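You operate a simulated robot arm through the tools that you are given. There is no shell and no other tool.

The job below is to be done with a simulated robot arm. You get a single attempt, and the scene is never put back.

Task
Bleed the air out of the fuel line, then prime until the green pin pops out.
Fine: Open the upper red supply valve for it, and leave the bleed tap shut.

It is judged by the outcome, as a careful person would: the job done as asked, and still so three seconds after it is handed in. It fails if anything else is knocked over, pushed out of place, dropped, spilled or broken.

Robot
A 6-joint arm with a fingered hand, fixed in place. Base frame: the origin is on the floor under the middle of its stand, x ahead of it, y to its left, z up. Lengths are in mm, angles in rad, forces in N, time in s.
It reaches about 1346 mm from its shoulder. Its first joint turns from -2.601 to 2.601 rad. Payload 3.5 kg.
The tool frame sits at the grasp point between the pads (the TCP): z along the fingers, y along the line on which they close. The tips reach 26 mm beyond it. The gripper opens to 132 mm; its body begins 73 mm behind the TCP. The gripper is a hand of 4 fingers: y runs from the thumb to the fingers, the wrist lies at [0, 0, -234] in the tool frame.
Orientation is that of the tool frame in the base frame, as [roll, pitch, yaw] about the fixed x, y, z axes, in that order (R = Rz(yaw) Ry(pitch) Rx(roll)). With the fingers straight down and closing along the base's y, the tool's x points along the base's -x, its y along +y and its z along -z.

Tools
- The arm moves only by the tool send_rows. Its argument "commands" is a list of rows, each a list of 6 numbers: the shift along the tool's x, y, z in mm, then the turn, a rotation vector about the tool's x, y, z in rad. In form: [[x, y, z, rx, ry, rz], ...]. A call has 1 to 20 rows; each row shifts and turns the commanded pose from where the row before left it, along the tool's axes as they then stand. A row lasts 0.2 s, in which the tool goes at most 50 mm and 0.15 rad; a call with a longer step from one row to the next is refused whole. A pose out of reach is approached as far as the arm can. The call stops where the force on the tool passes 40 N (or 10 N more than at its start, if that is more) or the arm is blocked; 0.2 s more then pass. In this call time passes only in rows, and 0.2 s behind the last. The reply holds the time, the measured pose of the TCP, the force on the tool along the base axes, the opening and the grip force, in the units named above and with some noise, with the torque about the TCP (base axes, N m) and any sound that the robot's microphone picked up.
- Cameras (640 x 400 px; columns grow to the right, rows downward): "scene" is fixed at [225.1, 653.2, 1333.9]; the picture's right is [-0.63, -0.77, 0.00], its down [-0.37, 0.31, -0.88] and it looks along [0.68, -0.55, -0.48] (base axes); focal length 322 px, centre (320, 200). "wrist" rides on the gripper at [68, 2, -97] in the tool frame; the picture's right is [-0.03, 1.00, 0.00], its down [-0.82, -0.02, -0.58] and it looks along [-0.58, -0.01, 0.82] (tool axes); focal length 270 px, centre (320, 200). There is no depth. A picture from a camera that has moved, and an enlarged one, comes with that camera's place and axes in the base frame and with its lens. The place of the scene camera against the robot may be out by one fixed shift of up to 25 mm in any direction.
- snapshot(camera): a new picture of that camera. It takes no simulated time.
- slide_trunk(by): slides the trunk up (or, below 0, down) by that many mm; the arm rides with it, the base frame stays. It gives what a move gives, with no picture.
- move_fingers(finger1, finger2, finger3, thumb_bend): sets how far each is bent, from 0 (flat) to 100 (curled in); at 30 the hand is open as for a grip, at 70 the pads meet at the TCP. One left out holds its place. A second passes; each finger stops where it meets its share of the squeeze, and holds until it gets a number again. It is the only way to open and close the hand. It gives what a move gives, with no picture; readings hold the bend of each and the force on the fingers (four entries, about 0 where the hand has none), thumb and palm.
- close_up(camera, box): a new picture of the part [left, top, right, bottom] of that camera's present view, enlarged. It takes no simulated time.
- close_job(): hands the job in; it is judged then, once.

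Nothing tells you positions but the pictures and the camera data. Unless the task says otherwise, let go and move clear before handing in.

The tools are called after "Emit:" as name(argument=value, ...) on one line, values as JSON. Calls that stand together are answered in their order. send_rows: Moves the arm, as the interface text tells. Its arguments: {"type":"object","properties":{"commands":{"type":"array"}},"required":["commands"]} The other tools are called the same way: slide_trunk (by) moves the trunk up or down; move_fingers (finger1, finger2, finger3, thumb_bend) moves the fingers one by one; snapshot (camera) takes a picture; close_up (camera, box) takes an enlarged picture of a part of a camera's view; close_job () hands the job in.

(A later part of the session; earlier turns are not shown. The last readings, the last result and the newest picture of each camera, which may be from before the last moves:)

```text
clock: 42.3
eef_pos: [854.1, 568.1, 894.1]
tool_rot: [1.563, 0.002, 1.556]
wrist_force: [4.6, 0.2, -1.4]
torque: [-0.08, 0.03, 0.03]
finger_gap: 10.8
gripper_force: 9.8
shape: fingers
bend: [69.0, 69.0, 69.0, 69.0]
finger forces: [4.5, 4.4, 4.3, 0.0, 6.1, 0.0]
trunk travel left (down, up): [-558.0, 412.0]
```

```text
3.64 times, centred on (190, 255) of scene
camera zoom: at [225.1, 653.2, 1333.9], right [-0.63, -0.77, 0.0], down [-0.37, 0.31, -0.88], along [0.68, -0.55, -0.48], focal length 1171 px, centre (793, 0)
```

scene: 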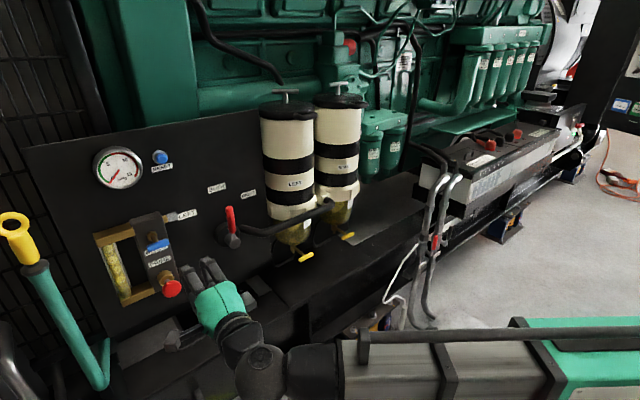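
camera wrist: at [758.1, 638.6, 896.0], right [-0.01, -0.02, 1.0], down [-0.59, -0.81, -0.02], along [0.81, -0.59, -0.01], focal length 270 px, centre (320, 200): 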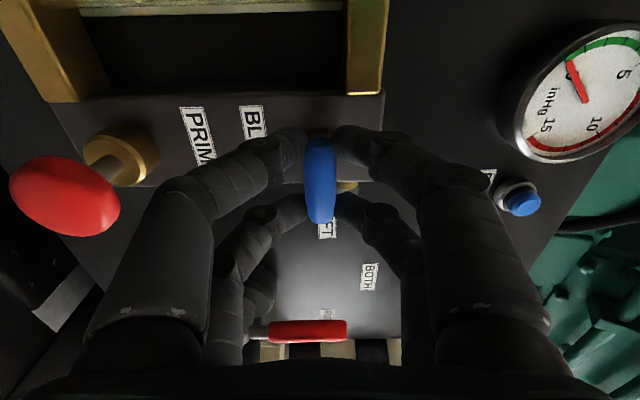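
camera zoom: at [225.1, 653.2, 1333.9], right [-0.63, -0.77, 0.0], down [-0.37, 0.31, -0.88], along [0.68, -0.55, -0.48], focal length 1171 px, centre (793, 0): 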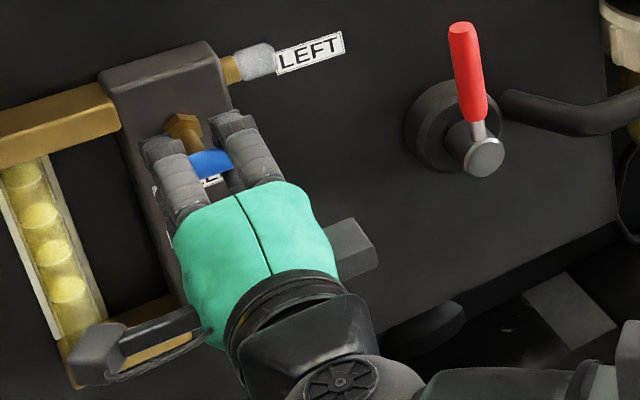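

The bar is now firmly pinched (about 10 N). I will start turning anticlockwise as seen from the front, gently at first, and watch the torque.

Emit:
send_rows(commands=[[0, 0, 0, 0, 0, -0.1], [0, 0, 0, 0, 0, -0.1], [0, 0, 0, 0, 0, -0.1]])

Emit:
snapshot(camera="wrist")

Emit:
close_up(camera="scene", box=[110, 200, 270, 310])

```text
clock: 43.1
eef_pos: [852.7, 567.0, 894.7]
tool_rot: [1.563, 0.307, 1.554]
wrist_force: [4.4, -2.2, -3.3]
torque: [0.0, 0.11, -0.02]
finger_gap: 10.5
gripper_force: 9.4
shape: fingers
bend: [69.0, 70.0, 69.0, 69.0]
finger forces: [4.4, 3.2, 5.1, 0.1, 6.2, 0.0]
trunk travel left (down, up): [-558.0, 412.0]
```

```text
taken
camera wrist: at [758.3, 636.2, 875.4], right [0.0, 0.28, 0.96], down [-0.59, -0.78, 0.22], along [0.81, -0.57, 0.17], focal length 270 px, centre (320, 200)
```

wrist: 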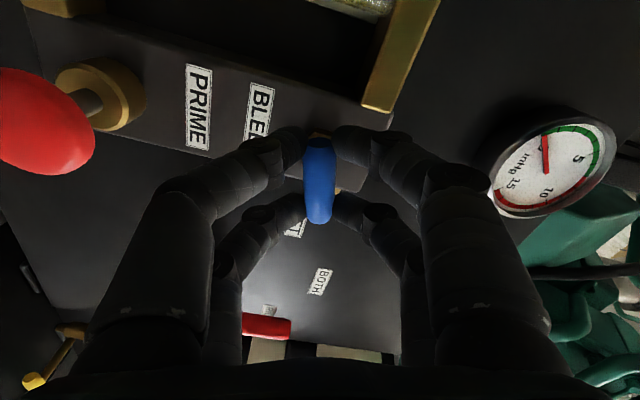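

```text
3.64 times, centred on (190, 255) of scene
camera zoom: at [225.1, 653.2, 1333.9], right [-0.63, -0.77, 0.0], down [-0.37, 0.31, -0.88], along [0.68, -0.55, -0.48], focal length 1171 px, centre (793, 0)
```

zoom: 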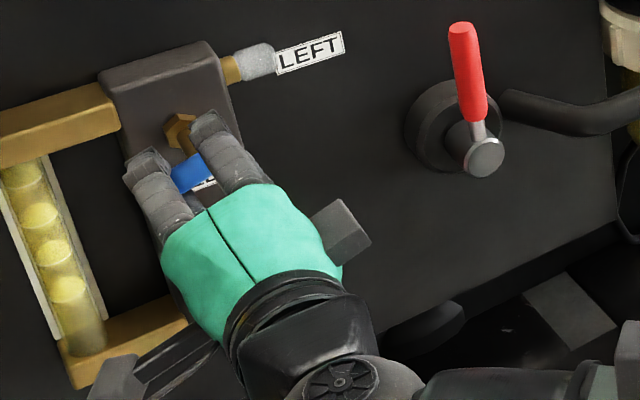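

The bar turns with the hand and there is almost no resistance, so this is the free direction. I will continue toward 90°.

Emit:
send_rows(commands=[[0, 0, 0, 0, 0, -0.1], [0, 0, 0, 0, 0, -0.1], [0, 0, 0, 0, 0, -0.1], [0, 0, 0, 0, 0, -0.1], [0, 0, 0, 0, 0, -0.1], [0, 0, 0, 0, 0, -0.1], [0, 0, 0, 0, 0, -0.1]])

Emit:
snapshot(camera="wrist")

Emit:
close_up(camera="scene", box=[80, 190, 270, 310])

```text
clock: 44.7
eef_pos: [852.6, 568.4, 893.7]
tool_rot: [1.559, 1.007, 1.545]
wrist_force: [4.9, -4.8, -9.0]
torque: [0.02, 0.14, -0.12]
finger_gap: 10.9
gripper_force: 9.6
shape: fingers
bend: [70.0, 70.0, 68.0, 68.0]
finger forces: [3.1, 2.3, 6.7, 0.0, 7.6, 0.1]
trunk travel left (down, up): [-558.0, 412.0]
```

```text
taken
camera wrist: at [757.7, 608.7, 837.1], right [0.01, 0.83, 0.56], down [-0.59, -0.45, 0.67], along [0.81, -0.33, 0.48], focal length 270 px, centre (320, 200)
```

wrist: 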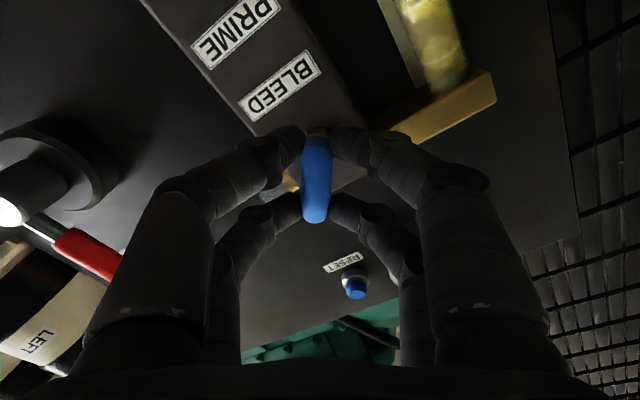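

```text
3.33 times, centred on (175, 250) of scene
camera zoom: at [225.1, 653.2, 1333.9], right [-0.63, -0.77, 0.0], down [-0.37, 0.31, -0.88], along [0.68, -0.55, -0.48], focal length 1074 px, centre (803, 33)
```

zoom: 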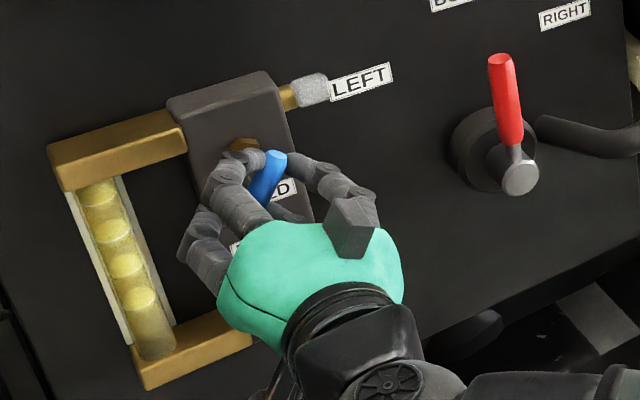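

It has turned about 57° with low torque and a small side force from slight misalignment. I will correct by a millimetre and finish the turn.

Emit:
send_rows(commands=[[0.6, -1.0, 0, 0, 0, -0.1], [0, 0, 0, 0, 0, -0.1], [0, 0, 0, 0, 0, -0.1], [0, 0, 0, 0, 0, -0.1], [0, 0, 0, 0, 0, -0.1], [0, 0, 0, 0, 0, -0.06]])

Emit:
snapshot(camera="wrist")

Emit:
close_up(camera="scene", box=[80, 190, 270, 310])

```text
clock: 46.1
eef_pos: [853.7, 568.3, 892.8]
tool_rot: [0.971, 1.563, 0.955]
wrist_force: [3.5, -8.4, -12.0]
torque: [0.06, 0.2, -0.17]
finger_gap: 10.5
gripper_force: 10.2
shape: fingers
bend: [70.0, 70.0, 68.0, 68.0]
finger forces: [3.1, 2.5, 6.8, 0.0, 7.9, 0.0]
trunk travel left (down, up): [-558.0, 412.0]
```

```text
taken
camera wrist: at [757.3, 571.9, 825.1], right [0.02, 1.0, 0.03], down [-0.58, -0.02, 0.81], along [0.81, -0.03, 0.58], focal length 270 px, centre (320, 200)
```

wrist: 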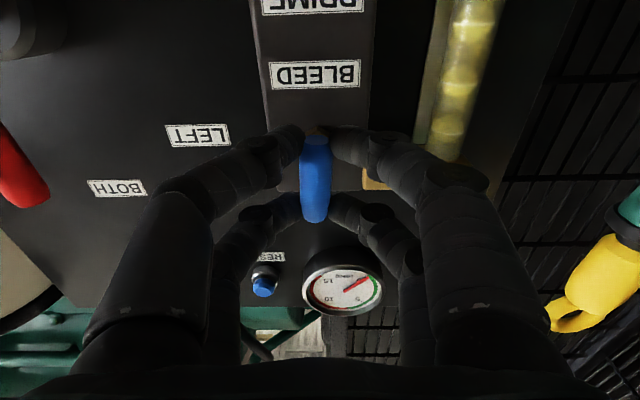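

```text
3.33 times, centred on (175, 250) of scene
camera zoom: at [225.1, 653.2, 1333.9], right [-0.63, -0.77, 0.0], down [-0.37, 0.31, -0.88], along [0.68, -0.55, -0.48], focal length 1074 px, centre (803, 33)
```

zoom: 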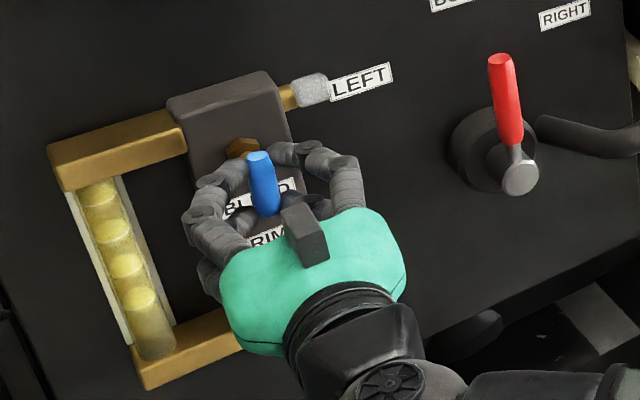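

The bar is now vertical and the torque stays low. I will release, back straight out, and look at the tap and sight glass.

Emit:
move_fingers(finger1=50, finger2=50, finger3=50, thumb_bend=50)

Emit:
send_rows(commands=[[0, 0, -30, 0, 0, 0], [0, 0, -40, 0, 0, 0], [0, 0, -40, 0, 0, 0]])

Emit:
snapshot(camera="wrist")

Emit:
close_up(camera="scene", box=[80, 190, 270, 310])

Emit:
close_up(camera="wrist", box=[0, 0, 640, 4])

```text
clock: 47.1
eef_pos: [852.6, 568.4, 894.7]
tool_rot: [0.873, 1.562, 0.857]
wrist_force: [-0.4, 0.3, -0.2]
torque: [0.0, 0.03, 0.0]
finger_gap: 65.2
gripper_force: 0.0
shape: fingers
bend: [50.0, 50.0, 50.0, 50.0]
finger forces: [0.0, 0.1, 0.0, 0.1, 0.0, 0.0]
trunk travel left (down, up): [-558.0, 412.0]
```

```text
clock: 47.9
eef_pos: [741.8, 566.8, 894.8]
tool_rot: [0.864, 1.562, 0.849]
wrist_force: [0.3, 0.2, -0.8]
torque: [0.0, -0.03, 0.0]
finger_gap: 65.1
gripper_force: 0.0
shape: fingers
bend: [50.0, 50.0, 50.0, 50.0]
finger forces: [0.0, 0.0, 0.0, 0.0, 0.0, 0.1]
out of reach, approached as far as the arm can: row 3
trunk travel left (down, up): [-558.0, 412.0]
```

```text
taken
camera wrist: at [645.3, 572.3, 826.0], right [0.02, 1.0, 0.03], down [-0.58, -0.02, 0.81], along [0.81, -0.03, 0.58], focal length 270 px, centre (320, 200)
```

wrist: 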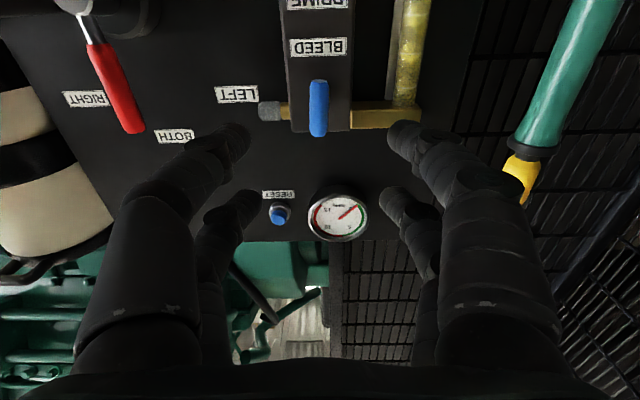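

```text
3.33 times, centred on (175, 250) of scene
camera zoom: at [225.1, 653.2, 1333.9], right [-0.63, -0.77, 0.0], down [-0.37, 0.31, -0.88], along [0.68, -0.55, -0.48], focal length 1074 px, centre (803, 33)
```

zoom: 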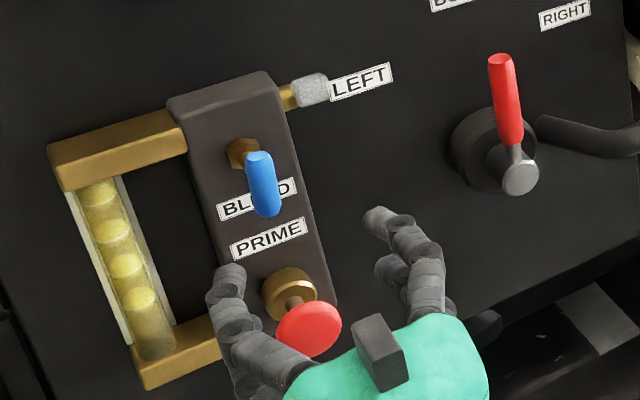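

```text
1.00 times, centred on (320, 2) of wrist (not enlarged: the box is as wide or as high as the picture)
camera zoom: at [645.3, 572.3, 826.0], right [0.02, 1.0, 0.03], down [-0.58, -0.02, 0.81], along [0.81, -0.03, 0.58], focal length 270 px, centre (320, 398)
```

zoom: 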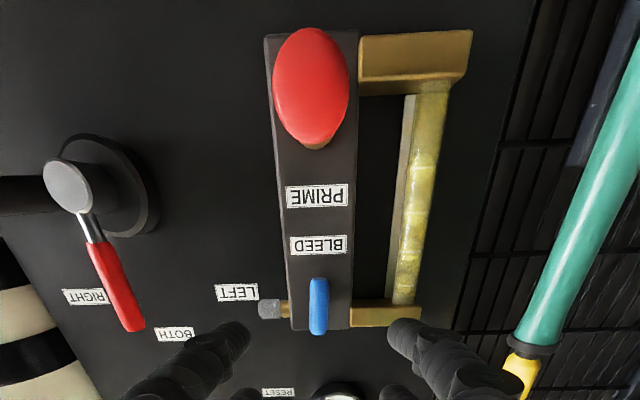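

The tap handle stands vertical with the hand clear of it. Next is PRIME: I will lower the trunk to the knob's height (z≈772) and close the hand into a blunt tip.

Emit:
slide_trunk(by=-122.5)

Emit:
move_fingers(finger1=72, finger2=72, finger3=72, thumb_bend=72)

Emit:
snapshot(camera="wrist")

Emit:
close_up(camera="scene", box=[80, 190, 270, 340])

```text
clock: 49.4
eef_pos: [742.4, 568.1, 772.9]
tool_rot: [0.836, 1.561, 0.823]
wrist_force: [-0.4, 1.2, 0.8]
torque: [0.01, 0.0, 0.01]
finger_gap: 65.3
gripper_force: 0.1
shape: fingers
bend: [50.0, 50.0, 50.0, 50.0]
finger forces: [0.0, 0.1, 0.0, 0.0, 0.1, 0.1]
trunk travel left (down, up): [-436.0, 534.0]
```

```text
clock: 50.4
eef_pos: [741.3, 567.8, 771.8]
tool_rot: [0.837, 1.562, 0.823]
wrist_force: [-0.4, 0.1, -0.3]
torque: [-0.02, 0.02, -0.01]
finger_gap: 0.0
gripper_force: 0.1
shape: fingers
bend: [71.0, 71.0, 71.0, 71.0]
finger forces: [0.0, 0.1, 0.1, 0.0, 0.0, 0.0]
trunk travel left (down, up): [-436.0, 534.0]
```

```text
taken
camera wrist: at [645.5, 572.6, 703.7], right [0.01, 1.0, 0.03], down [-0.58, -0.02, 0.81], along [0.81, -0.03, 0.58], focal length 270 px, centre (320, 200)
```

wrist: 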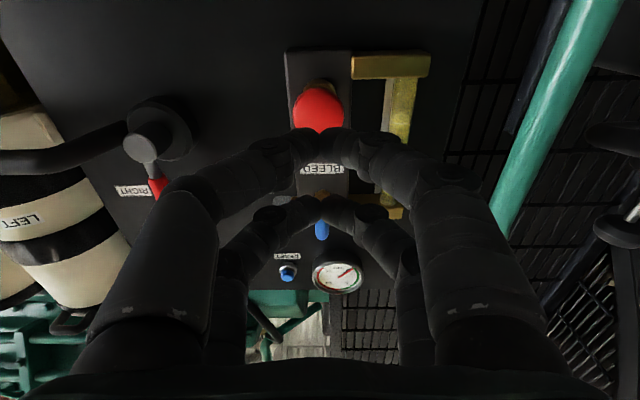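

```text
2.67 times, centred on (175, 265) of scene
camera zoom: at [225.1, 653.2, 1333.9], right [-0.63, -0.77, 0.0], down [-0.37, 0.31, -0.88], along [0.68, -0.55, -0.48], focal length 859 px, centre (707, 27)
```

zoom: 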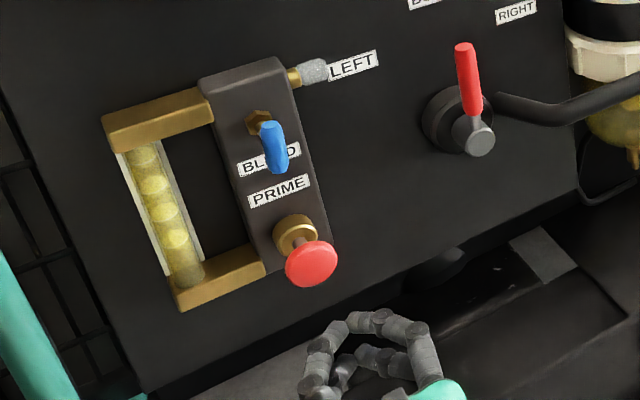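

The knob is straight ahead at (871, 566, 773). I will approach, then press in small steps and watch the force and listen for any sound.

Emit:
send_rows(commands=[[0, -1.5, 40, 0, 0, 0], [0, 0, 38, 0, 0, 0], [0, 0, 5, 0, 0, 0], [0, 0, 5, 0, 0, 0], [0, 0, 5, 0, 0, 0]])

Emit:
snapshot(camera="wrist")

Emit:
close_up(camera="scene", box=[80, 190, 270, 320])

```text
clock: 51.6
eef_pos: [835.7, 565.9, 772.4]
tool_rot: [0.744, 1.561, 0.728]
wrist_force: [-2.3, -1.4, 0.5]
torque: [0.0, 0.01, -0.02]
finger_gap: 0.0
gripper_force: 0.1
shape: fingers
bend: [71.0, 71.0, 71.0, 71.0]
finger forces: [0.0, 0.0, 0.0, 0.0, 0.1, 0.1]
trunk travel left (down, up): [-436.0, 534.0]
```

```text
taken
camera wrist: at [738.6, 569.5, 704.0], right [0.01, 1.0, 0.03], down [-0.58, -0.02, 0.81], along [0.81, -0.03, 0.58], focal length 270 px, centre (320, 200)
```

wrist: 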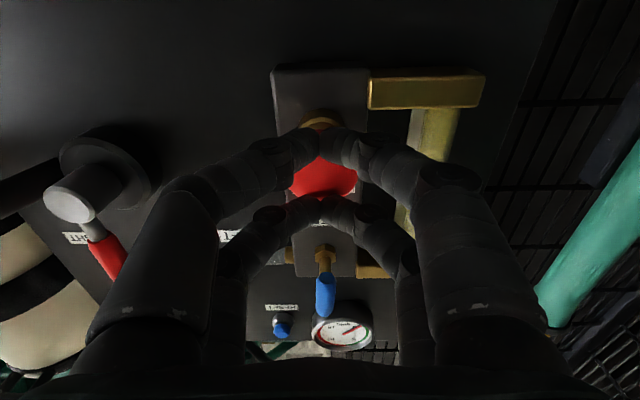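

```text
3.08 times, centred on (175, 255) of scene
camera zoom: at [225.1, 653.2, 1333.9], right [-0.63, -0.77, 0.0], down [-0.37, 0.31, -0.88], along [0.68, -0.55, -0.48], focal length 991 px, centre (766, 31)
```

zoom: 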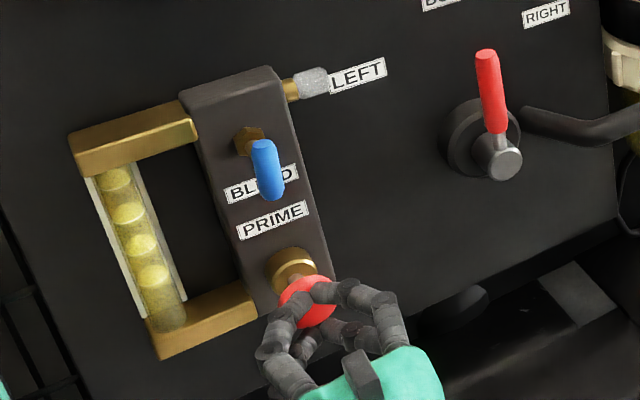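

The fingertips are just touching the knob, centred on it. I will press in 4 mm steps.

Emit:
send_rows(commands=[[0, 0, 4, 0, 0, 0], [0, 0, 4, 0, 0, 0], [0, 0, 4, 0, 0, 0]])

Emit:
close_up(camera="scene", box=[80, 190, 270, 320])

```text
clock: 52.4
eef_pos: [845.6, 565.2, 771.9]
tool_rot: [0.745, 1.56, 0.727]
wrist_force: [-7.2, -0.8, -2.0]
torque: [-0.02, 0.03, -0.07]
finger_gap: 0.0
gripper_force: 2.4
shape: fingers
bend: [71.0, 72.0, 71.0, 71.0]
finger forces: [0.0, 0.0, 0.0, 0.0, 5.1, 0.1]
trunk travel left (down, up): [-436.0, 534.0]
```

```text
3.08 times, centred on (175, 255) of scene
camera zoom: at [225.1, 653.2, 1333.9], right [-0.63, -0.77, 0.0], down [-0.37, 0.31, -0.88], along [0.68, -0.55, -0.48], focal length 991 px, centre (766, 31)
```

zoom: 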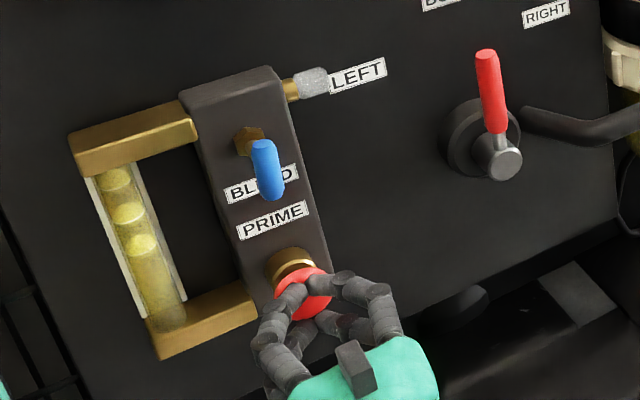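

One bubble is gone from the sight glass (three left), so the tap is open and priming works. I will press to the end of the stroke.

Emit:
send_rows(commands=[[0, 0, 4, 0, 0, 0], [0, 0, 4, 0, 0, 0], [0, 0, 4, 0, 0, 0]])

Emit:
close_up(camera="scene", box=[80, 190, 270, 320])

```text
clock: 53.2
eef_pos: [852.2, 564.9, 773.7]
tool_rot: [0.847, 1.56, 0.835]
wrist_force: [-17.7, -0.4, -1.0]
torque: [0.01, 0.08, -0.04]
finger_gap: 0.1
gripper_force: 13.7
shape: fingers
bend: [72.0, 72.0, 72.0, 72.0]
finger forces: [5.7, 6.6, 4.5, 0.0, 11.2, 0.1]
trunk travel left (down, up): [-436.0, 534.0]
stopped in row 3: the force on the tool passed its limit at 42 N (the readings are from after the stop); the commanded pose is now the measured one
```

```text
3.08 times, centred on (175, 255) of scene
camera zoom: at [225.1, 653.2, 1333.9], right [-0.63, -0.77, 0.0], down [-0.37, 0.31, -0.88], along [0.68, -0.55, -0.48], focal length 991 px, centre (766, 31)
```

zoom: 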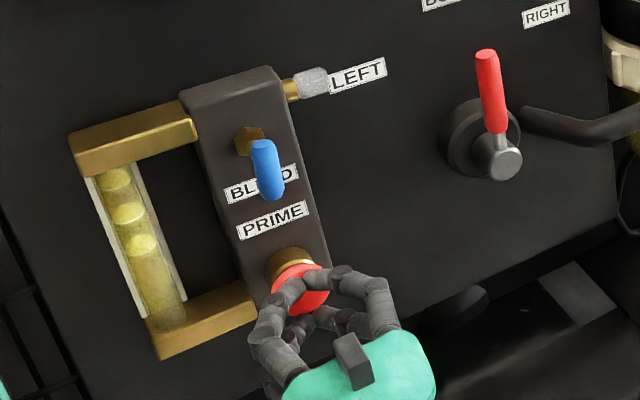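

The full stroke ends at about x=852. I will release fully, then give one more stroke without driving it hard into the stop.

Emit:
send_rows(commands=[[0, 0, -11, 0, 0, 0], [0, 0, -11, 0, 0, 0], [0, 0, 0, 0, 0, 0]])

Emit:
close_up(camera="scene", box=[80, 190, 270, 320])

Emit:
send_rows(commands=[[0, 0, 5, 0, 0, 0], [0, 0, 5, 0, 0, 0], [0, 0, 4, 0, 0, 0], [0, 0, 4, 0, 0, 0]])

Emit:
close_up(camera="scene", box=[80, 190, 270, 320])

```text
clock: 54.0
eef_pos: [832.1, 564.8, 772.8]
tool_rot: [0.843, 1.559, 0.829]
wrist_force: [-1.4, -0.5, 0.3]
torque: [-0.02, 0.0, -0.01]
finger_gap: 0.1
gripper_force: 0.1
shape: fingers
bend: [71.0, 72.0, 72.0, 71.0]
finger forces: [0.0, 0.1, 0.0, 0.0, 0.0, 0.1]
trunk travel left (down, up): [-436.0, 534.0]
```

```text
3.08 times, centred on (175, 255) of scene
camera zoom: at [225.1, 653.2, 1333.9], right [-0.63, -0.77, 0.0], down [-0.37, 0.31, -0.88], along [0.68, -0.55, -0.48], focal length 991 px, centre (766, 31)
```

zoom: 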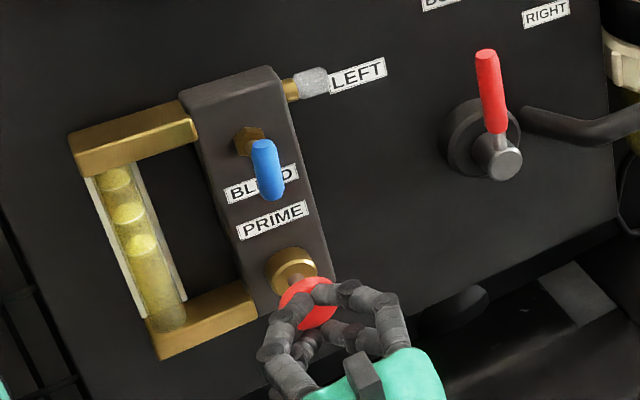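

```text
clock: 55.0
eef_pos: [848.7, 564.6, 773.4]
tool_rot: [0.822, 1.559, 0.807]
wrist_force: [-9.3, -2.2, -1.2]
torque: [-0.01, 0.07, -0.08]
finger_gap: 0.2
gripper_force: 6.2
shape: fingers
bend: [72.0, 72.0, 72.0, 71.0]
finger forces: [0.0, 3.7, 3.5, 0.0, 5.3, 0.0]
trunk travel left (down, up): [-436.0, 534.0]
```

```text
3.08 times, centred on (175, 255) of scene
camera zoom: at [225.1, 653.2, 1333.9], right [-0.63, -0.77, 0.0], down [-0.37, 0.31, -0.88], along [0.68, -0.55, -0.48], focal length 991 px, centre (766, 31)
```

zoom: 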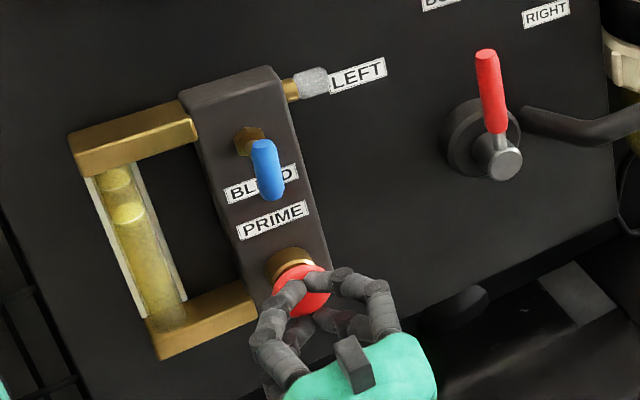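

The knob springs back and each stroke clears one bubble, with two left. I will give two more strokes, checking after each.

Emit:
send_rows(commands=[[0, 0, -9, 0, 0, 0], [0, 0, -9, 0, 0, 0], [0, 0, 0, 0, 0, 0], [0, 0, 5, 0, 0, 0], [0, 0, 5, 0, 0, 0], [0, 0, 4, 0, 0, 0], [0, 0, 4, 0, 0, 0]])

Emit:
close_up(camera="scene", box=[80, 190, 270, 320])

Emit:
send_rows(commands=[[0, 0, -9, 0, 0, 0], [0, 0, -9, 0, 0, 0], [0, 0, 0, 0, 0, 0], [0, 0, 5, 0, 0, 0], [0, 0, 5, 0, 0, 0], [0, 0, 4, 0, 0, 0], [0, 0, 4, 0, 0, 0]])

Emit:
close_up(camera="scene", box=[80, 190, 270, 320])

```text
clock: 56.6
eef_pos: [850.3, 564.6, 772.4]
tool_rot: [0.884, 1.56, 0.871]
wrist_force: [-8.9, -0.8, -0.8]
torque: [-0.03, 0.01, -0.01]
finger_gap: 0.0
gripper_force: 5.6
shape: fingers
bend: [71.0, 72.0, 72.0, 71.0]
finger forces: [0.0, 4.4, 3.4, 0.1, 4.2, 0.0]
trunk travel left (down, up): [-436.0, 534.0]
```

```text
3.08 times, centred on (175, 255) of scene
camera zoom: at [225.1, 653.2, 1333.9], right [-0.63, -0.77, 0.0], down [-0.37, 0.31, -0.88], along [0.68, -0.55, -0.48], focal length 991 px, centre (766, 31)
```

zoom: 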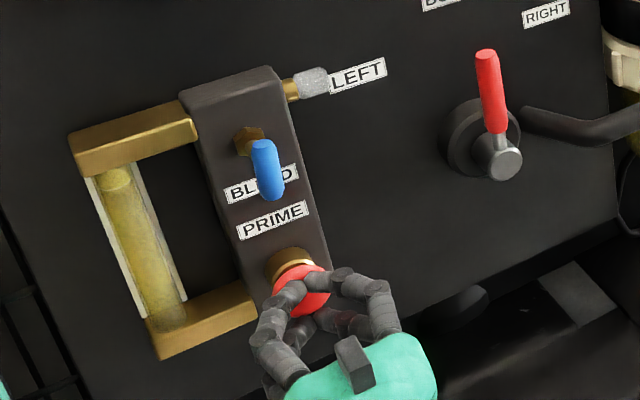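

```text
clock: 58.2
eef_pos: [850.4, 564.6, 772.3]
tool_rot: [0.898, 1.56, 0.886]
wrist_force: [-8.7, 0.9, -2.3]
torque: [-0.01, 0.04, 0.03]
finger_gap: 0.0
gripper_force: 5.8
shape: fingers
bend: [71.0, 72.0, 72.0, 71.0]
finger forces: [0.0, 4.6, 3.4, 0.0, 4.3, 0.0]
trunk travel left (down, up): [-436.0, 534.0]
```

```text
3.08 times, centred on (175, 255) of scene
camera zoom: at [225.1, 653.2, 1333.9], right [-0.63, -0.77, 0.0], down [-0.37, 0.31, -0.88], along [0.68, -0.55, -0.48], focal length 991 px, centre (766, 31)
```

zoom: 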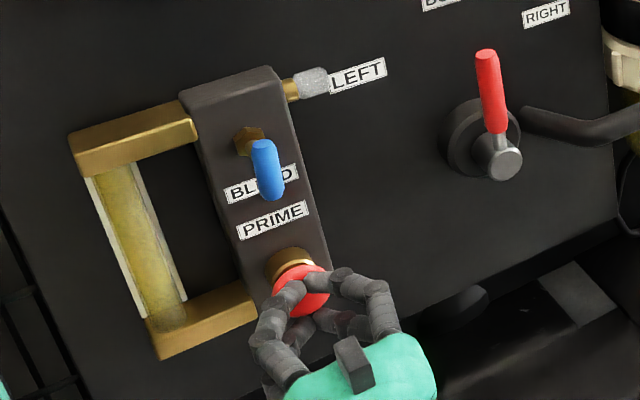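

The glass looks clear of bubbles. I will zoom in to make sure no small ones remain before shutting the tap, and back the hand off the knob.

Emit:
send_rows(commands=[[0, 0, -20, 0, 0, 0], [0, 0, -40, 0, 0, 0], [0, 0, -40, 0, 0, 0]])

Emit:
close_up(camera="scene", box=[95, 225, 185, 310])

Emit:
close_up(camera="scene", box=[150, 195, 210, 250])

Emit:
close_up(camera="scene", box=[80, 130, 260, 250])

```text
clock: 59.0
eef_pos: [748.0, 566.9, 771.4]
tool_rot: [0.811, 1.559, 0.798]
wrist_force: [-0.6, -0.1, 0.2]
torque: [0.0, -0.03, 0.0]
finger_gap: 0.2
gripper_force: 0.0
shape: fingers
bend: [71.0, 72.0, 72.0, 71.0]
finger forces: [0.0, 0.0, 0.0, 0.1, 0.0, 0.0]
trunk travel left (down, up): [-436.0, 534.0]
```

```text
4.71 times, centred on (140, 268) of scene
camera zoom: at [225.1, 653.2, 1333.9], right [-0.63, -0.77, 0.0], down [-0.37, 0.31, -0.88], along [0.68, -0.55, -0.48], focal length 1516 px, centre (1167, -118)
```

zoom: 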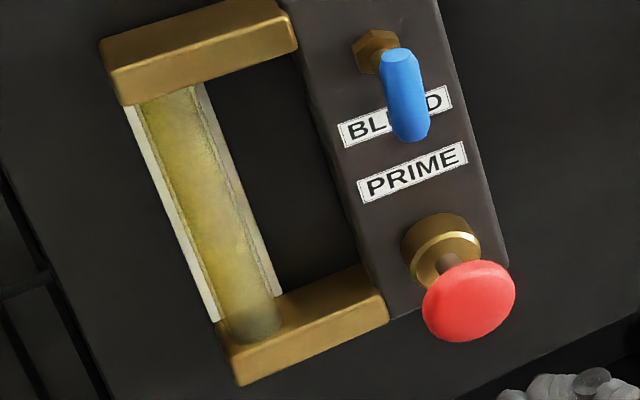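

```text
7.27 times, centred on (180, 222) of scene
camera zoom: at [225.1, 653.2, 1333.9], right [-0.63, -0.77, 0.0], down [-0.37, 0.31, -0.88], along [0.68, -0.55, -0.48], focal length 2343 px, centre (1338, 36)
```

zoom: 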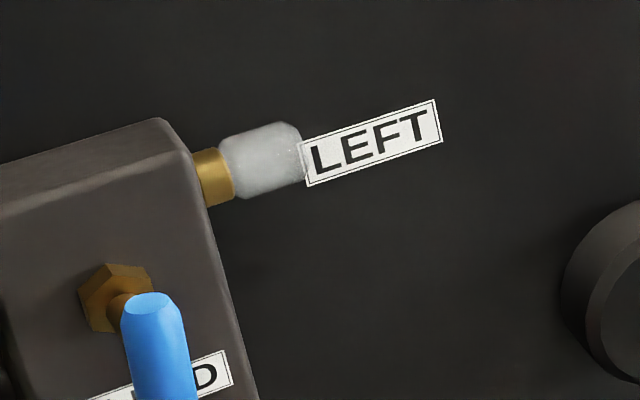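

```text
3.33 times, centred on (170, 190) of scene
camera zoom: at [225.1, 653.2, 1333.9], right [-0.63, -0.77, 0.0], down [-0.37, 0.31, -0.88], along [0.68, -0.55, -0.48], focal length 1074 px, centre (820, 233)
```

zoom: 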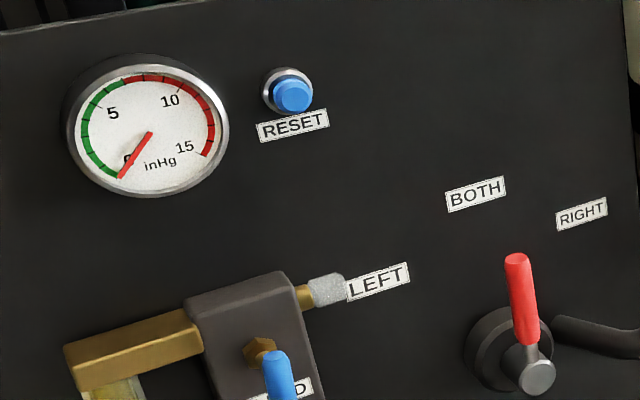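

The sight glass is full and clear. Next I will shut the BLEED tap: raise back to it, straddle the vertical bar and grip it.

Emit:
slide_trunk(by=122.5)

Emit:
move_fingers(finger1=54, finger2=54, finger3=54, thumb_bend=54)

Emit:
send_rows(commands=[[0, 1.5, 30, 0, 0, 0], [0, 0, 30, 0, 0, 0], [0, 0, 15, 0, 0, 0]])

Emit:
snapshot(camera="wrist")

Emit:
close_up(camera="scene", box=[80, 190, 270, 320])

```text
clock: 60.6
eef_pos: [748.6, 566.6, 894.7]
tool_rot: [0.809, 1.558, 0.795]
wrist_force: [-0.3, -1.3, 0.1]
torque: [0.03, 0.02, -0.01]
finger_gap: 0.1
gripper_force: 0.1
shape: fingers
bend: [71.0, 72.0, 72.0, 71.0]
finger forces: [0.0, 0.1, 0.0, 0.1, 0.0, 0.1]
trunk travel left (down, up): [-558.0, 412.0]
```

```text
clock: 61.6
eef_pos: [748.3, 567.5, 894.2]
tool_rot: [0.806, 1.56, 0.792]
wrist_force: [0.4, 0.3, -1.1]
torque: [0.0, -0.01, 0.02]
finger_gap: 51.7
gripper_force: 0.1
shape: fingers
bend: [54.0, 54.0, 54.0, 54.0]
finger forces: [0.0, 0.0, 0.0, 0.0, 0.0, 0.0]
trunk travel left (down, up): [-558.0, 412.0]
```

```text
clock: 62.4
eef_pos: [824.9, 569.9, 895.0]
tool_rot: [0.809, 1.559, 0.794]
wrist_force: [0.0, 0.0, 1.1]
torque: [-0.01, 0.02, 0.0]
finger_gap: 51.9
gripper_force: 0.2
shape: fingers
bend: [54.0, 54.0, 54.0, 54.0]
finger forces: [0.0, 0.2, 0.1, 0.0, 0.1, 0.0]
trunk travel left (down, up): [-558.0, 412.0]
```

```text
taken
camera wrist: at [728.8, 573.4, 826.4], right [0.01, 1.0, 0.03], down [-0.58, -0.02, 0.81], along [0.81, -0.03, 0.58], focal length 270 px, centre (320, 200)
```

wrist: 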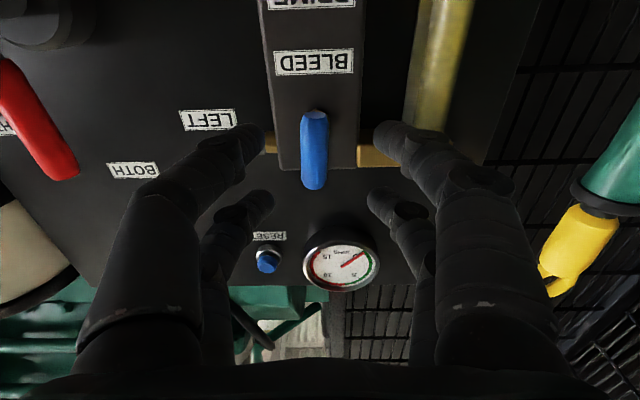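

```text
3.08 times, centred on (175, 255) of scene
camera zoom: at [225.1, 653.2, 1333.9], right [-0.63, -0.77, 0.0], down [-0.37, 0.31, -0.88], along [0.68, -0.55, -0.48], focal length 991 px, centre (766, 31)
```

zoom: 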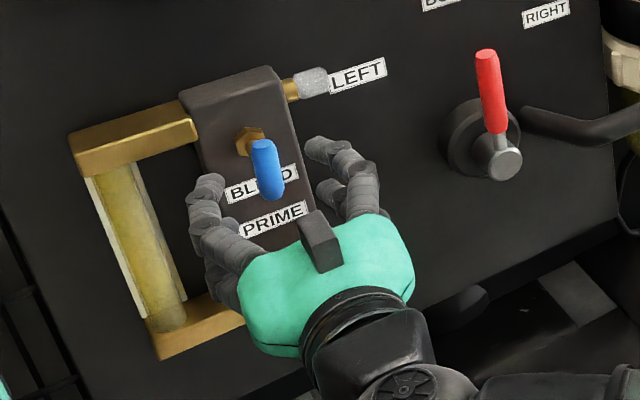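

The bar is centred between the digits, with about 3 mm to correct in y. I will close in and grip.

Emit:
send_rows(commands=[[0, -2.5, 10, 0, 0, 0], [0, 0, 10, 0, 0, 0], [0, 0, 7, 0, 0, 0]])

Emit:
move_fingers(finger1=72, finger2=72, finger3=72, thumb_bend=72)

Emit:
snapshot(camera="wrist")

Emit:
close_up(camera="scene", box=[80, 190, 270, 320])

```text
clock: 63.2
eef_pos: [850.9, 564.6, 895.5]
tool_rot: [0.771, 1.559, 0.755]
wrist_force: [0.1, 0.5, 0.5]
torque: [0.02, -0.02, -0.01]
finger_gap: 52.0
gripper_force: 0.1
shape: fingers
bend: [54.0, 54.0, 54.0, 54.0]
finger forces: [0.0, 0.0, 0.0, 0.1, 0.1, 0.0]
trunk travel left (down, up): [-558.0, 412.0]
```

```text
clock: 64.2
eef_pos: [851.0, 565.5, 894.4]
tool_rot: [0.787, 1.559, 0.773]
wrist_force: [5.1, -0.7, 1.4]
torque: [0.0, -0.04, -0.03]
finger_gap: 10.5
gripper_force: 8.7
shape: fingers
bend: [68.0, 69.0, 69.0, 69.0]
finger forces: [4.6, 4.0, 3.8, 0.0, 5.0, 0.1]
trunk travel left (down, up): [-558.0, 412.0]
```

```text
taken
camera wrist: at [755.0, 569.0, 826.3], right [0.01, 1.0, 0.03], down [-0.58, -0.02, 0.81], along [0.81, -0.03, 0.58], focal length 270 px, centre (320, 200)
```

wrist: 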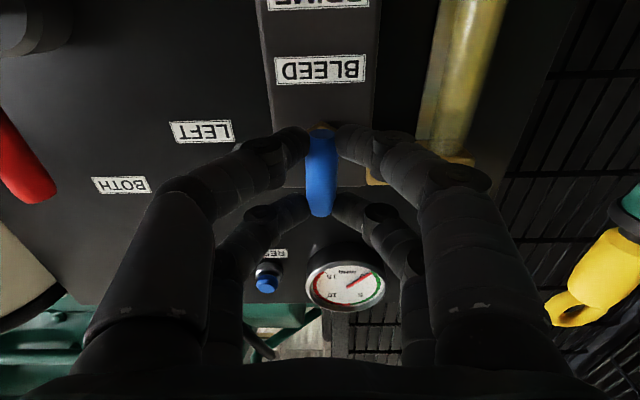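

```text
3.08 times, centred on (175, 255) of scene
camera zoom: at [225.1, 653.2, 1333.9], right [-0.63, -0.77, 0.0], down [-0.37, 0.31, -0.88], along [0.68, -0.55, -0.48], focal length 991 px, centre (766, 31)
```

zoom: 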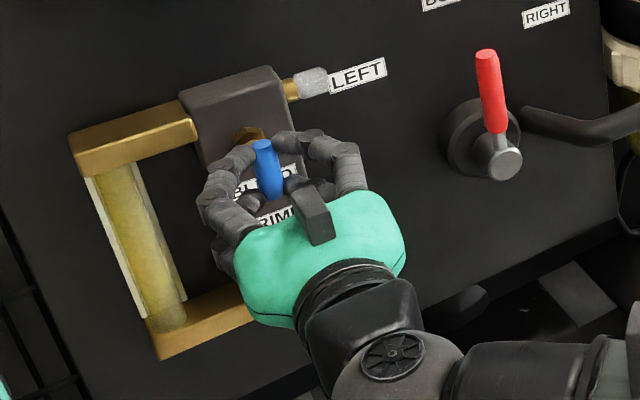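

The bar is gripped as before. I will now turn it clockwise back toward horizontal.

Emit:
send_rows(commands=[[0, 0, 0, 0, 0, 0.11], [0, 0, 0, 0, 0, 0.11], [0, 0, 0, 0, 0, 0.11], [0, 0, 0, 0, 0, 0.11], [0, 0, 0, 0, 0, 0.11], [0, 0, 0, 0, 0, 0.11], [0, 0, 0, 0, 0, 0.11]])

Emit:
close_up(camera="scene", box=[80, 190, 270, 320])

Emit:
snapshot(camera="wrist")

```text
clock: 65.8
eef_pos: [851.8, 564.9, 894.7]
tool_rot: [1.559, 0.791, 1.548]
wrist_force: [4.0, -1.2, -2.4]
torque: [-0.02, 0.12, 0.0]
finger_gap: 10.7
gripper_force: 9.0
shape: fingers
bend: [69.0, 69.0, 69.0, 69.0]
finger forces: [4.1, 3.2, 4.2, 0.0, 6.3, 0.1]
trunk travel left (down, up): [-558.0, 412.0]
```

```text
3.08 times, centred on (175, 255) of scene
camera zoom: at [225.1, 653.2, 1333.9], right [-0.63, -0.77, 0.0], down [-0.37, 0.31, -0.88], along [0.68, -0.55, -0.48], focal length 991 px, centre (766, 31)
```

zoom: 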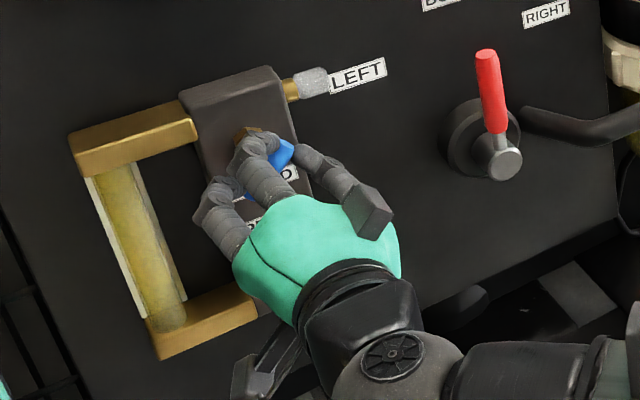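

```text
taken
camera wrist: at [755.6, 616.2, 847.1], right [0.0, 0.69, 0.72], down [-0.59, -0.58, 0.56], along [0.81, -0.43, 0.41], focal length 270 px, centre (320, 200)
```

wrist: 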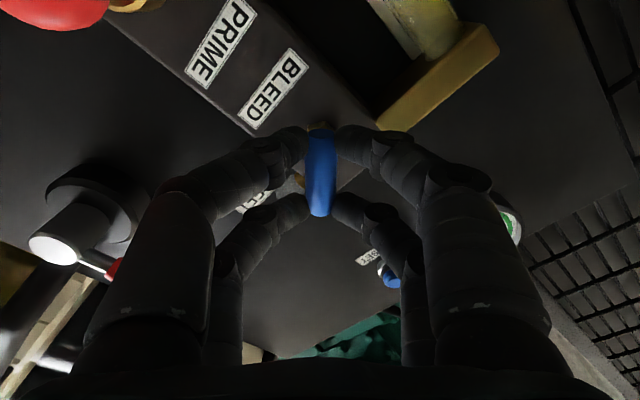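

It is halfway with negligible torque. I will complete the turn to horizontal.

Emit:
send_rows(commands=[[0, 0, 0, 0, 0, 0.115], [0, 0, 0, 0, 0, 0.115], [0, 0, 0, 0, 0, 0.115], [0, 0, 0, 0, 0, 0.115], [0, 0, 0, 0, 0, 0.115], [0, 0, 0, 0, 0, 0.115], [0, 0, 0, 0, 0, 0.1], [0, 0, 0, 0, 0, 0.05]])

Emit:
close_up(camera="scene", box=[80, 190, 270, 320])

Emit:
snapshot(camera="wrist")

```text
clock: 67.6
eef_pos: [850.9, 566.4, 894.6]
tool_rot: [1.562, -0.049, 1.556]
wrist_force: [1.8, -1.1, -4.1]
torque: [-0.23, 0.09, 0.01]
finger_gap: 10.4
gripper_force: 9.5
shape: fingers
bend: [70.0, 69.0, 70.0, 69.0]
finger forces: [2.7, 4.7, 3.0, 0.1, 8.8, 0.1]
trunk travel left (down, up): [-558.0, 412.0]
```

```text
3.08 times, centred on (175, 255) of scene
camera zoom: at [225.1, 653.2, 1333.9], right [-0.63, -0.77, 0.0], down [-0.37, 0.31, -0.88], along [0.68, -0.55, -0.48], focal length 991 px, centre (766, 31)
```

zoom: 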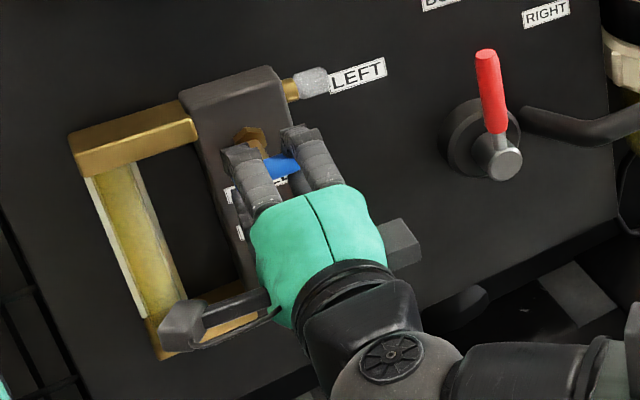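

```text
taken
camera wrist: at [755.2, 635.7, 899.7], right [-0.01, -0.07, 1.0], down [-0.59, -0.81, -0.07], along [0.81, -0.59, -0.04], focal length 270 px, centre (320, 200)
```

wrist: 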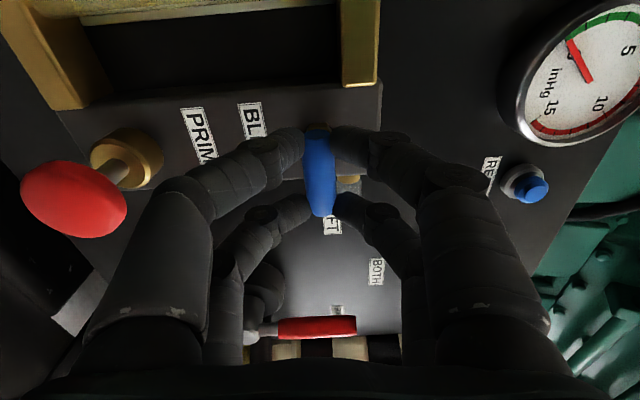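

The torque rose to 0.23 N·m at horizontal, so the tap is at its shut stop. I will release, back off, and check it.

Emit:
move_fingers(finger1=52, finger2=52, finger3=52, thumb_bend=52)

Emit:
send_rows(commands=[[0, 0, -30, 0, 0, 0], [0, 0, -40, 0, 0, 0], [0, 0, -35, 0, 0, 0]])

Emit:
close_up(camera="scene", box=[80, 190, 270, 320])

Emit:
snapshot(camera="wrist")

```text
clock: 68.6
eef_pos: [851.6, 566.7, 894.8]
tool_rot: [1.56, -0.047, 1.555]
wrist_force: [-0.1, 0.6, -0.2]
torque: [0.02, -0.02, -0.03]
finger_gap: 58.7
gripper_force: 0.1
shape: fingers
bend: [52.0, 52.0, 52.0, 52.0]
finger forces: [0.0, 0.0, 0.1, 0.1, 0.1, 0.0]
trunk travel left (down, up): [-558.0, 412.0]
```

```text
clock: 69.4
eef_pos: [746.1, 565.8, 895.0]
tool_rot: [1.565, -0.047, 1.558]
wrist_force: [0.0, 0.5, 0.2]
torque: [-0.03, 0.02, 0.01]
finger_gap: 58.5
gripper_force: 0.2
shape: fingers
bend: [52.0, 52.0, 52.0, 52.0]
finger forces: [0.0, 0.1, 0.0, 0.0, 0.0, 0.0]
trunk travel left (down, up): [-558.0, 412.0]
```

```text
3.08 times, centred on (175, 255) of scene
camera zoom: at [225.1, 653.2, 1333.9], right [-0.63, -0.77, 0.0], down [-0.37, 0.31, -0.88], along [0.68, -0.55, -0.48], focal length 991 px, centre (766, 31)
```

zoom: 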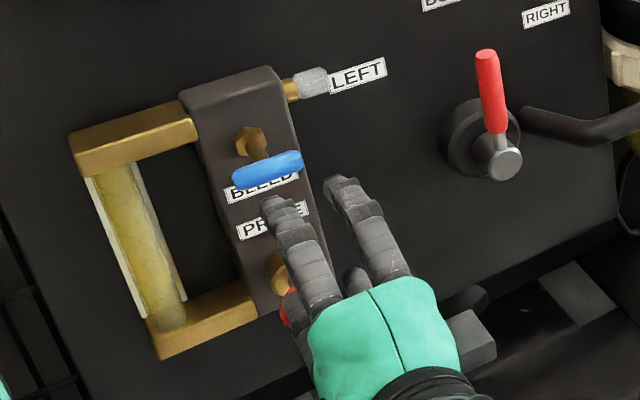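

```text
taken
camera wrist: at [650.5, 635.3, 899.3], right [-0.01, -0.07, 1.0], down [-0.59, -0.81, -0.06], along [0.81, -0.59, -0.04], focal length 270 px, centre (320, 200)
```

wrist: 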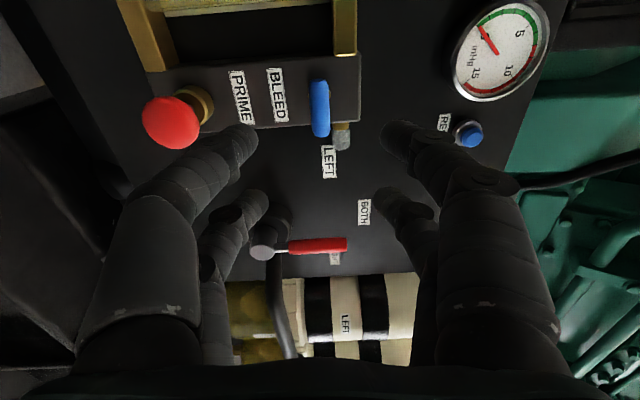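

The BLEED tap is horizontal (shut) and the glass is clear. I will drop back to the PRIME knob, close the hand and approach.

Emit:
slide_trunk(by=-122.5)

Emit:
move_fingers(finger1=72, finger2=72, finger3=72, thumb_bend=72)

Emit:
send_rows(commands=[[2, 0, 35, 0, 0, 0.0], [0, 0, 35, 0, 0, 0], [0, 0, 14, 0, 0, 0]])

Emit:
snapshot(camera="wrist")

Emit:
close_up(camera="scene", box=[80, 190, 270, 320])

```text
clock: 70.9
eef_pos: [747.9, 565.2, 772.9]
tool_rot: [1.564, -0.048, 1.557]
wrist_force: [0.3, 0.1, 0.5]
torque: [-0.03, 0.01, -0.02]
finger_gap: 58.7
gripper_force: 0.1
shape: fingers
bend: [52.0, 52.0, 52.0, 52.0]
finger forces: [0.1, 0.1, 0.1, 0.0, 0.0, 0.0]
trunk travel left (down, up): [-436.0, 534.0]
```

```text
clock: 71.9
eef_pos: [747.4, 566.6, 773.2]
tool_rot: [1.567, -0.046, 1.557]
wrist_force: [0.0, 0.5, 0.1]
torque: [0.02, -0.02, 0.01]
finger_gap: 0.0
gripper_force: 0.1
shape: fingers
bend: [71.0, 71.0, 71.0, 71.0]
finger forces: [0.0, 0.0, 0.0, 0.0, 0.0, 0.0]
trunk travel left (down, up): [-436.0, 534.0]
```

```text
clock: 72.7
eef_pos: [830.7, 566.1, 773.2]
tool_rot: [1.564, -0.047, 1.557]
wrist_force: [0.0, 0.0, 0.5]
torque: [0.01, -0.02, 0.0]
finger_gap: 0.0
gripper_force: 0.0
shape: fingers
bend: [71.0, 71.0, 71.0, 71.0]
finger forces: [0.0, 0.1, 0.0, 0.0, 0.0, 0.0]
trunk travel left (down, up): [-436.0, 534.0]
```

```text
taken
camera wrist: at [734.7, 636.3, 777.3], right [-0.01, -0.07, 1.0], down [-0.59, -0.81, -0.06], along [0.81, -0.59, -0.04], focal length 270 px, centre (320, 200)
```

wrist: 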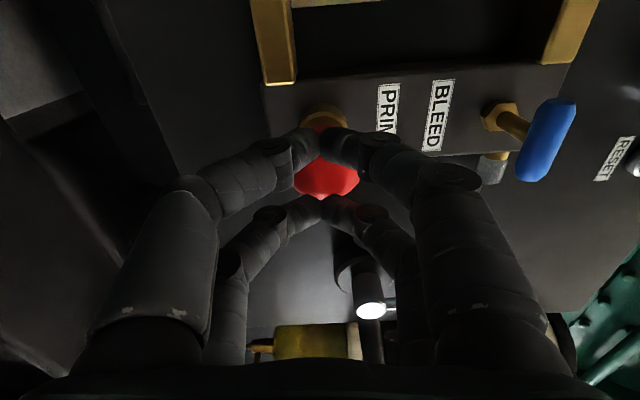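

```text
3.08 times, centred on (175, 255) of scene
camera zoom: at [225.1, 653.2, 1333.9], right [-0.63, -0.77, 0.0], down [-0.37, 0.31, -0.88], along [0.68, -0.55, -0.48], focal length 991 px, centre (766, 31)
```

zoom: 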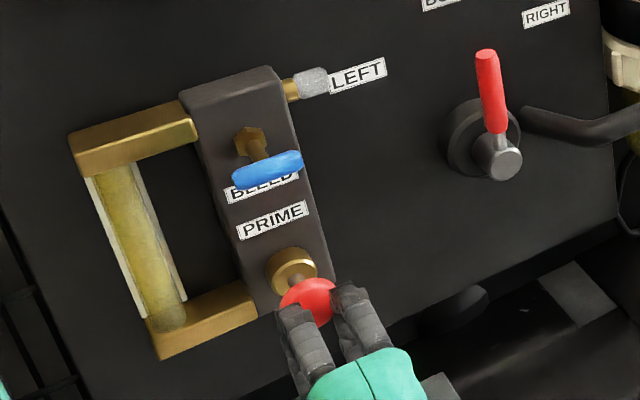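

The tips are centred in front of the knob. I will give a stroke and look for the green pin.

Emit:
send_rows(commands=[[0, 0, 5, 0, 0, 0], [0, 0, 5, 0, 0, 0], [0, 0, 5, 0, 0, 0], [0, 0, 4, 0, 0, 0]])

Emit:
close_up(camera="scene", box=[80, 190, 270, 320])

Emit:
close_up(camera="wrist", box=[220, 40, 640, 240])

```text
clock: 73.7
eef_pos: [849.7, 567.3, 772.6]
tool_rot: [1.563, -0.047, 1.558]
wrist_force: [-7.8, 1.1, -1.9]
torque: [-0.04, 0.06, 0.1]
finger_gap: 0.5
gripper_force: 6.3
shape: fingers
bend: [72.0, 71.0, 71.0, 72.0]
finger forces: [3.8, 0.0, 0.0, 0.0, 8.0, 0.0]
trunk travel left (down, up): [-436.0, 534.0]
```

```text
3.08 times, centred on (175, 255) of scene
camera zoom: at [225.1, 653.2, 1333.9], right [-0.63, -0.77, 0.0], down [-0.37, 0.31, -0.88], along [0.68, -0.55, -0.48], focal length 991 px, centre (766, 31)
```

zoom: 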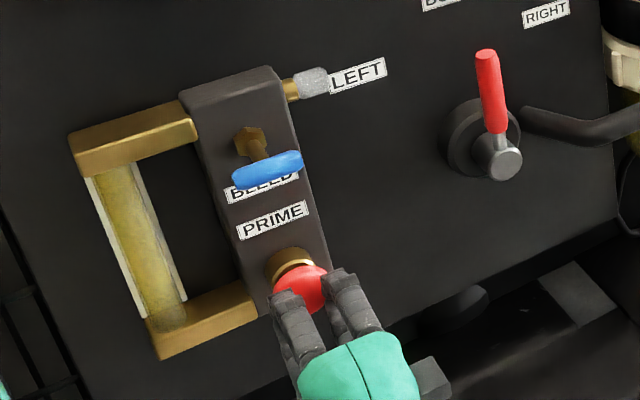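

```text
1.52 times, centred on (430, 140) of wrist
camera zoom: at [752.9, 636.3, 777.3], right [-0.01, -0.07, 1.0], down [-0.59, -0.81, -0.06], along [0.81, -0.59, -0.04], focal length 412 px, centre (152, 291)
```

zoom: 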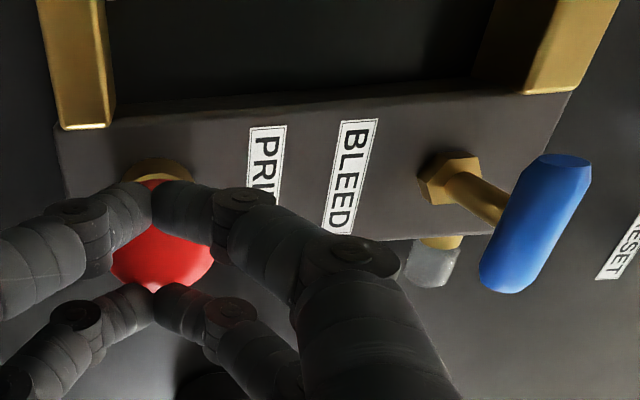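

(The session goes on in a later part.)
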